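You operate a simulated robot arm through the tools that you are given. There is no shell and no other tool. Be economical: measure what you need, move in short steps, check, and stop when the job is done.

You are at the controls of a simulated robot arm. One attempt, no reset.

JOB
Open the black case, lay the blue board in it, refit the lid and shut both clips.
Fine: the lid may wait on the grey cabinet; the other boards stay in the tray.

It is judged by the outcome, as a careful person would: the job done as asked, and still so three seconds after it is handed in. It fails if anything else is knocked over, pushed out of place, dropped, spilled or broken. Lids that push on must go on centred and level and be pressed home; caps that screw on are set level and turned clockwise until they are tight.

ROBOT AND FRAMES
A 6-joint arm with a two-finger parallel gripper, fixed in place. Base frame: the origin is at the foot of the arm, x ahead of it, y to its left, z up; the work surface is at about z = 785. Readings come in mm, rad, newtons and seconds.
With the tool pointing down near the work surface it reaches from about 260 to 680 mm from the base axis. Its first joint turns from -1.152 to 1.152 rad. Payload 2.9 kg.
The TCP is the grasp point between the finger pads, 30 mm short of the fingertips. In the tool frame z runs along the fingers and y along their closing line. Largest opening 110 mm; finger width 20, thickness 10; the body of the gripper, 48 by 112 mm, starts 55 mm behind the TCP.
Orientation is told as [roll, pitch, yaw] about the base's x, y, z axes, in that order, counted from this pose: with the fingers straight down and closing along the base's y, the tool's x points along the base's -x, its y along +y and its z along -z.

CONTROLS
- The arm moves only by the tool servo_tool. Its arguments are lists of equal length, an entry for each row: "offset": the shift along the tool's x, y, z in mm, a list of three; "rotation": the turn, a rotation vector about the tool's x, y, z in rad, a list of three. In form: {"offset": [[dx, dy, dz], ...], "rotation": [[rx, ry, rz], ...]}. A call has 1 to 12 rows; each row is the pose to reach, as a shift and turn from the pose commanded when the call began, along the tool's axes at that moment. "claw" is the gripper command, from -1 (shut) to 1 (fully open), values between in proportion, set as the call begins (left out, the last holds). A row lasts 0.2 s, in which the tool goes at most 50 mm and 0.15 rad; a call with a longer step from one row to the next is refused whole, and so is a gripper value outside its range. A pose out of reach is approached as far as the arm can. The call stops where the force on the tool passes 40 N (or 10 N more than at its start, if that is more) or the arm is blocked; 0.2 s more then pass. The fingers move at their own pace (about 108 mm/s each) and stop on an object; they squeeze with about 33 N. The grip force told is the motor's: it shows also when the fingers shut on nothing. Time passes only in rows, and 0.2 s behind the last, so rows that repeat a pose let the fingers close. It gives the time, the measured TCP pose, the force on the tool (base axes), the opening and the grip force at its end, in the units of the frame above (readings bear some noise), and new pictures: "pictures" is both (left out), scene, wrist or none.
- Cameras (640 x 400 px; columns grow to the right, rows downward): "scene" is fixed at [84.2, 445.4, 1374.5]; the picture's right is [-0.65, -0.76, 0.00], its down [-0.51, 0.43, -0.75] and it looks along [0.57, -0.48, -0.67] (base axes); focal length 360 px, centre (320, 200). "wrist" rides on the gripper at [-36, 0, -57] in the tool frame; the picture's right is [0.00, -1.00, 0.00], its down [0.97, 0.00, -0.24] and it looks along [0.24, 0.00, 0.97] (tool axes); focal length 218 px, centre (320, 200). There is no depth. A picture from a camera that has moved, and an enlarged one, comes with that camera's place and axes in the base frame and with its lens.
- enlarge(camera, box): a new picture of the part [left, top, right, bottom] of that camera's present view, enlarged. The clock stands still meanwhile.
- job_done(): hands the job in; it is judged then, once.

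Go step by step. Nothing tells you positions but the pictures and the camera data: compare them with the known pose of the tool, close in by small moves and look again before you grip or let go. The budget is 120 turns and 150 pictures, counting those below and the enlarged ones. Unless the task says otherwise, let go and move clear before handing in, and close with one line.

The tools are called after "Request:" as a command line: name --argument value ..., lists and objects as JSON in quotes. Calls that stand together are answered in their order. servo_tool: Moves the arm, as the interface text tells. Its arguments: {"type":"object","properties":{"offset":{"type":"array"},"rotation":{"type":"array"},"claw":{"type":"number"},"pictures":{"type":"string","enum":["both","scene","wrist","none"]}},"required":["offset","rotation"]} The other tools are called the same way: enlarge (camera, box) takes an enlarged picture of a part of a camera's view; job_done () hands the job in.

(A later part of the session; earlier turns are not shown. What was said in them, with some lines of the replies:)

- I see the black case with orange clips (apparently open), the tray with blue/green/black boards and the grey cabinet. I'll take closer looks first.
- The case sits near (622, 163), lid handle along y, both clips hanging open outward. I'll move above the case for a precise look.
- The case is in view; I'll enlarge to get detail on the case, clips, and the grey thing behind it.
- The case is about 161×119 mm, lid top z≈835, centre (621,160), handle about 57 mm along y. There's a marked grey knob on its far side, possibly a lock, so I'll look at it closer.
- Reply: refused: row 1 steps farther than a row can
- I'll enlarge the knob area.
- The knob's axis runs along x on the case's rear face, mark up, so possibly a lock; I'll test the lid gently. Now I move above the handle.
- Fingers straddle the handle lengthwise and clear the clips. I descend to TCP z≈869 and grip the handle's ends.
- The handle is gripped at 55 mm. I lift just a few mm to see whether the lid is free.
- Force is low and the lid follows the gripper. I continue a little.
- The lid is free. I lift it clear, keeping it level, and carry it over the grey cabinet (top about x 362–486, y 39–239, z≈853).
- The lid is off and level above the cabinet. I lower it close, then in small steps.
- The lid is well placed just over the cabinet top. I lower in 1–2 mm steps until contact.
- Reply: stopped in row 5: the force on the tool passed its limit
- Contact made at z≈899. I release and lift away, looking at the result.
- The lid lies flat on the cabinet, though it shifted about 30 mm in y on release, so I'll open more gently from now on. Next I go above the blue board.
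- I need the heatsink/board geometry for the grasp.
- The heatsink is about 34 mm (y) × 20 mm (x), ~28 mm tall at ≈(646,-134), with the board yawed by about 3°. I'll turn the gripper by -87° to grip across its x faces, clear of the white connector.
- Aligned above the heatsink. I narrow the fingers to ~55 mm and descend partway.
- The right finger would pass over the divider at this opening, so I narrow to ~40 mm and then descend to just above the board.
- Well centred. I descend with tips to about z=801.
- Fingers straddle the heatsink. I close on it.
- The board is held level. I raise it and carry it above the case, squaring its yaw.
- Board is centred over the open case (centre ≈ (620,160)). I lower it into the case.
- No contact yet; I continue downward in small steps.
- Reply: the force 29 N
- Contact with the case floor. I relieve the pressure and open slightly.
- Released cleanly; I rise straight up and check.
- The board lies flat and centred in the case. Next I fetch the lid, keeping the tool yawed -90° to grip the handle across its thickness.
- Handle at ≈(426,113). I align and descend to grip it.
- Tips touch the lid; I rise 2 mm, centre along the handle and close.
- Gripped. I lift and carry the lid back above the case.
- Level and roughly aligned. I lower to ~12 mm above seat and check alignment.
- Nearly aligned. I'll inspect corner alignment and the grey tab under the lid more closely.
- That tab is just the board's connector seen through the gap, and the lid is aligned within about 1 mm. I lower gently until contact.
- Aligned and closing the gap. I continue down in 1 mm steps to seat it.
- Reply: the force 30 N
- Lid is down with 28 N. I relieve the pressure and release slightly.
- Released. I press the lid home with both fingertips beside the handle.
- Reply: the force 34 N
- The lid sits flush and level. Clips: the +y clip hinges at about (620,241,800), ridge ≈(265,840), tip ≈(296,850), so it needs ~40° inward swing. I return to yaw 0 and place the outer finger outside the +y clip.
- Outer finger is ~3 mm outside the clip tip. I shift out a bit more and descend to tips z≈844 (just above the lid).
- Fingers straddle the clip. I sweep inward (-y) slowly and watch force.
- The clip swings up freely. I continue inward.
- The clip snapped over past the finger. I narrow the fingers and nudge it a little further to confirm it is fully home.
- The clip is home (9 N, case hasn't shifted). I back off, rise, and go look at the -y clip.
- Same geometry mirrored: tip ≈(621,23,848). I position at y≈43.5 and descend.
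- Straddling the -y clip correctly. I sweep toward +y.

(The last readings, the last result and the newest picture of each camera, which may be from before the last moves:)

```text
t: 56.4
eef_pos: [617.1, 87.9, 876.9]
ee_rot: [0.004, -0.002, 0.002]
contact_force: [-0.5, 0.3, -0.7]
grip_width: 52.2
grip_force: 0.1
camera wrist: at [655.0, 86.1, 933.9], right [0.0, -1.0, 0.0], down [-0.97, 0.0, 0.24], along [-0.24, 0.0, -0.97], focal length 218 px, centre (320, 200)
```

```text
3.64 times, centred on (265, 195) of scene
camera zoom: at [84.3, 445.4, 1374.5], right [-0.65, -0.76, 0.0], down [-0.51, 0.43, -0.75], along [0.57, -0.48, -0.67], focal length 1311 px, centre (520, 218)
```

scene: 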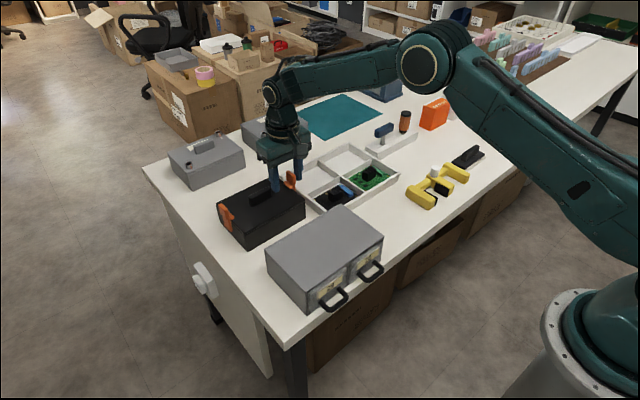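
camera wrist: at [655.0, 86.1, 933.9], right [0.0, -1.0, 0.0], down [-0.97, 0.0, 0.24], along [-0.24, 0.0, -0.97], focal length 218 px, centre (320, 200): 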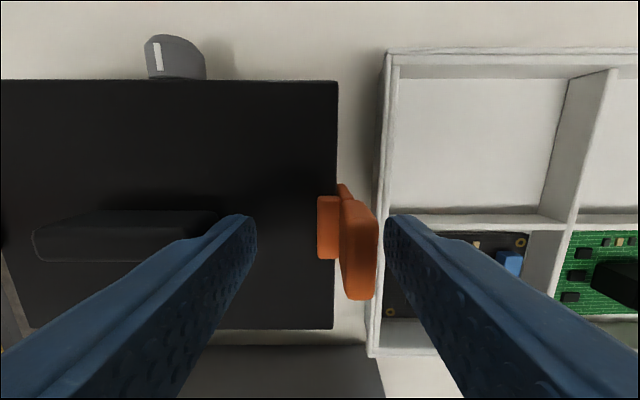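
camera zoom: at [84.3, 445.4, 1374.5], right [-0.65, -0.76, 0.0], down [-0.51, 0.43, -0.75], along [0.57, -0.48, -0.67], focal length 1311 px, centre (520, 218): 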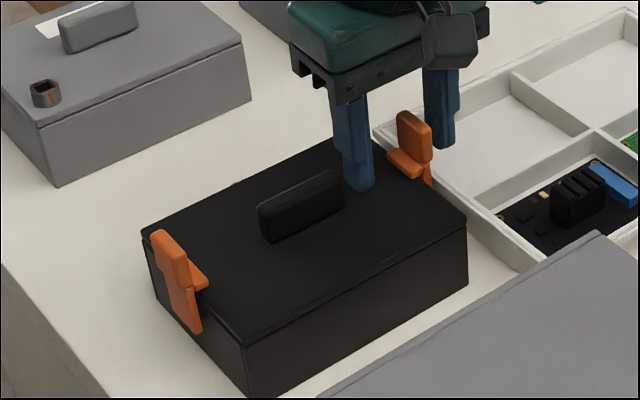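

Snapped over. I give the same confirming nudge, then back off.

Request:
servo_tool --offset '[[0, 0, 0], [0, 0, 0], [0, 2, 0], [0, 4, 0], [0, 5, 0]]' --rotation '[[0, 0, 0], [0, 0, 0], [0, 0, 0], [0, 0, 0], [0, 0, 0]]' --claw -0.27 --pictures "none"

Request:
servo_tool --offset '[[0, -5, 0], [0, -5, 0], [0, -5, -30], [0, -5, -70], [40, 20, -110], [80, 50, -130], [80, 50, -130]]' --rotation '[[0, 0, 0], [0, 0, 0], [0, 0, 0], [0, 0, 0], [0, 0, 0], [0, 0, 0], [0, 0, 0]]' --claw -0.05

Request:
enlarge --camera "scene" --box '[190, 140, 340, 250]'

Request:
enlarge --camera "wrist" --box '[120, 0, 480, 220]'

```text
t: 57.6
eef_pos: [618.3, 90.7, 877.1]
ee_rot: [0.001, -0.003, -0.001]
contact_force: [0.6, -4.4, -0.9]
grip_width: 42.1
grip_force: 2.8
```

```text
refused: row 5 steps farther than a row can; nothing moved
```

```text
3.64 times, centred on (265, 195) of scene
camera zoom: at [84.3, 445.3, 1374.5], right [-0.65, -0.76, 0.0], down [-0.51, 0.43, -0.75], along [0.57, -0.48, -0.67], focal length 1311 px, centre (520, 218)
```

zoom: 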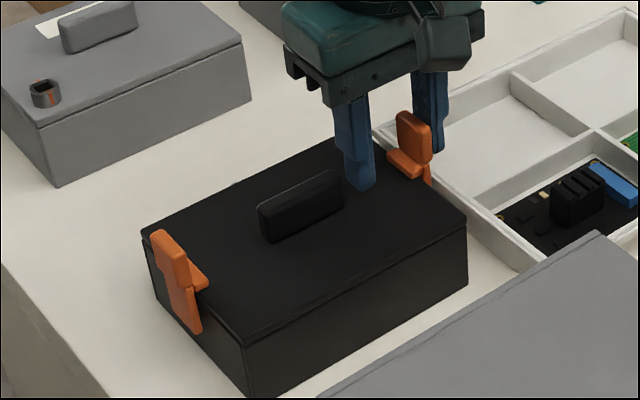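

```text
1.78 times, centred on (300, 110) of wrist
camera zoom: at [655.2, 89.7, 933.8], right [0.0, -1.0, 0.0], down [-0.97, 0.0, 0.24], along [-0.24, 0.0, -0.97], focal length 388 px, centre (356, 360)
```

zoom: 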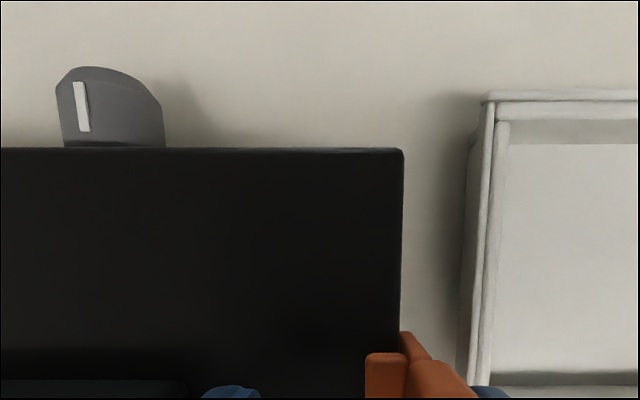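

The nudge held at 4 N without shifting the case. I back off and withdraw in shorter steps for a final check.

Request:
servo_tool --offset '[[0, -4, 0], [0, -4, 0], [0, -4, -35], [0, -4, -75], [25, 10, -100], [50, 30, -125], [75, 50, -140], [75, 50, -140]]' --rotation '[[0, 0, 0], [0, 0, 0], [0, 0, 0], [0, 0, 0], [0, 0, 0], [0, 0, 0], [0, 0, 0], [0, 0, 0]]' --claw -0.05

Request:
enlarge --camera "scene" --box '[190, 140, 340, 250]'

Request:
enlarge --camera "wrist" --box '[120, 20, 480, 220]'

```text
t: 59.4
eef_pos: [542.2, 140.6, 1018.4]
ee_rot: [0.0, -0.002, 0.002]
contact_force: [0.4, 0.5, 0.4]
grip_width: 52.3
grip_force: 0.1
camera wrist: at [578.5, 139.5, 1074.5], right [0.0, -1.0, 0.0], down [-0.97, 0.0, 0.24], along [-0.24, 0.0, -0.97], focal length 218 px, centre (320, 200)
```

scene: 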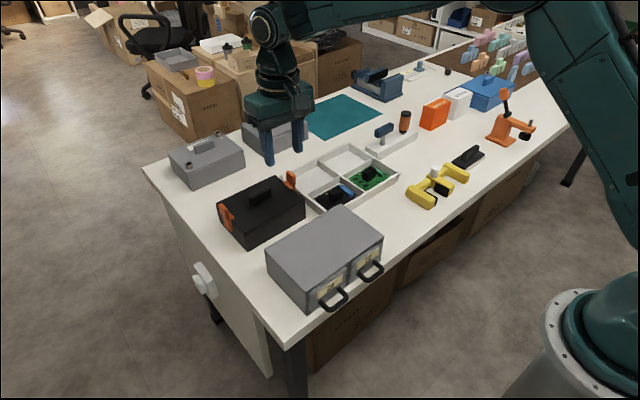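
wrist: 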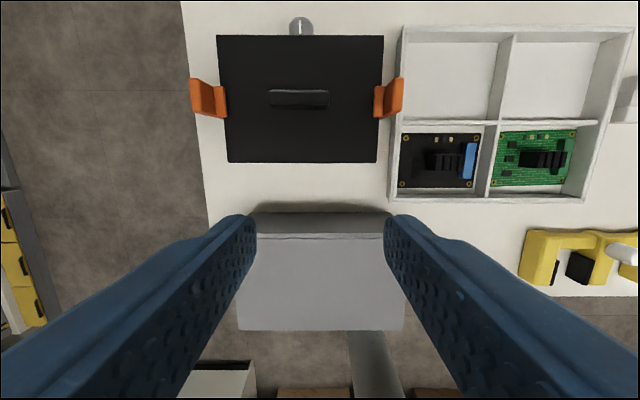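

```text
3.64 times, centred on (265, 195) of scene
camera zoom: at [84.2, 445.4, 1374.5], right [-0.65, -0.76, 0.0], down [-0.51, 0.43, -0.75], along [0.57, -0.48, -0.67], focal length 1311 px, centre (520, 218)
```

zoom: 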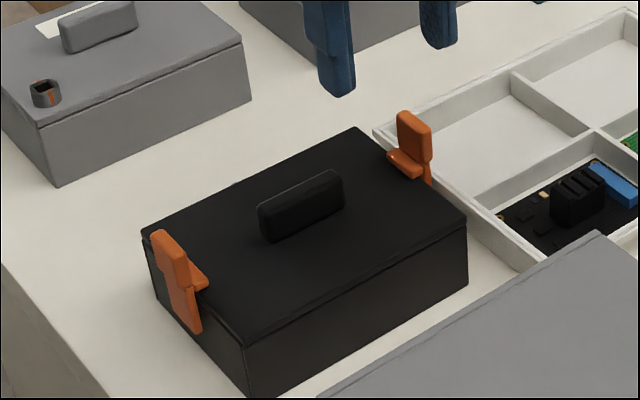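

```text
1.78 times, centred on (300, 120) of wrist
camera zoom: at [578.5, 139.5, 1074.5], right [0.0, -1.0, 0.0], down [-0.97, 0.0, 0.24], along [-0.24, 0.0, -0.97], focal length 388 px, centre (356, 342)
```

zoom: 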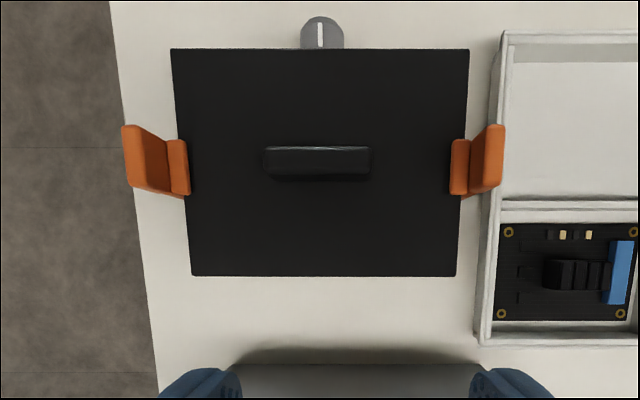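

Both clips are hooked over the lid edge, the lid is flush, the other boards are still in the tray and the arm is clear. I'm handing in.

Request:
job_done

```text
The job is handed in.
```

The blue board is in the black case, the lid is back on and flush, both clips are shut, and the other boards are still in the tray.
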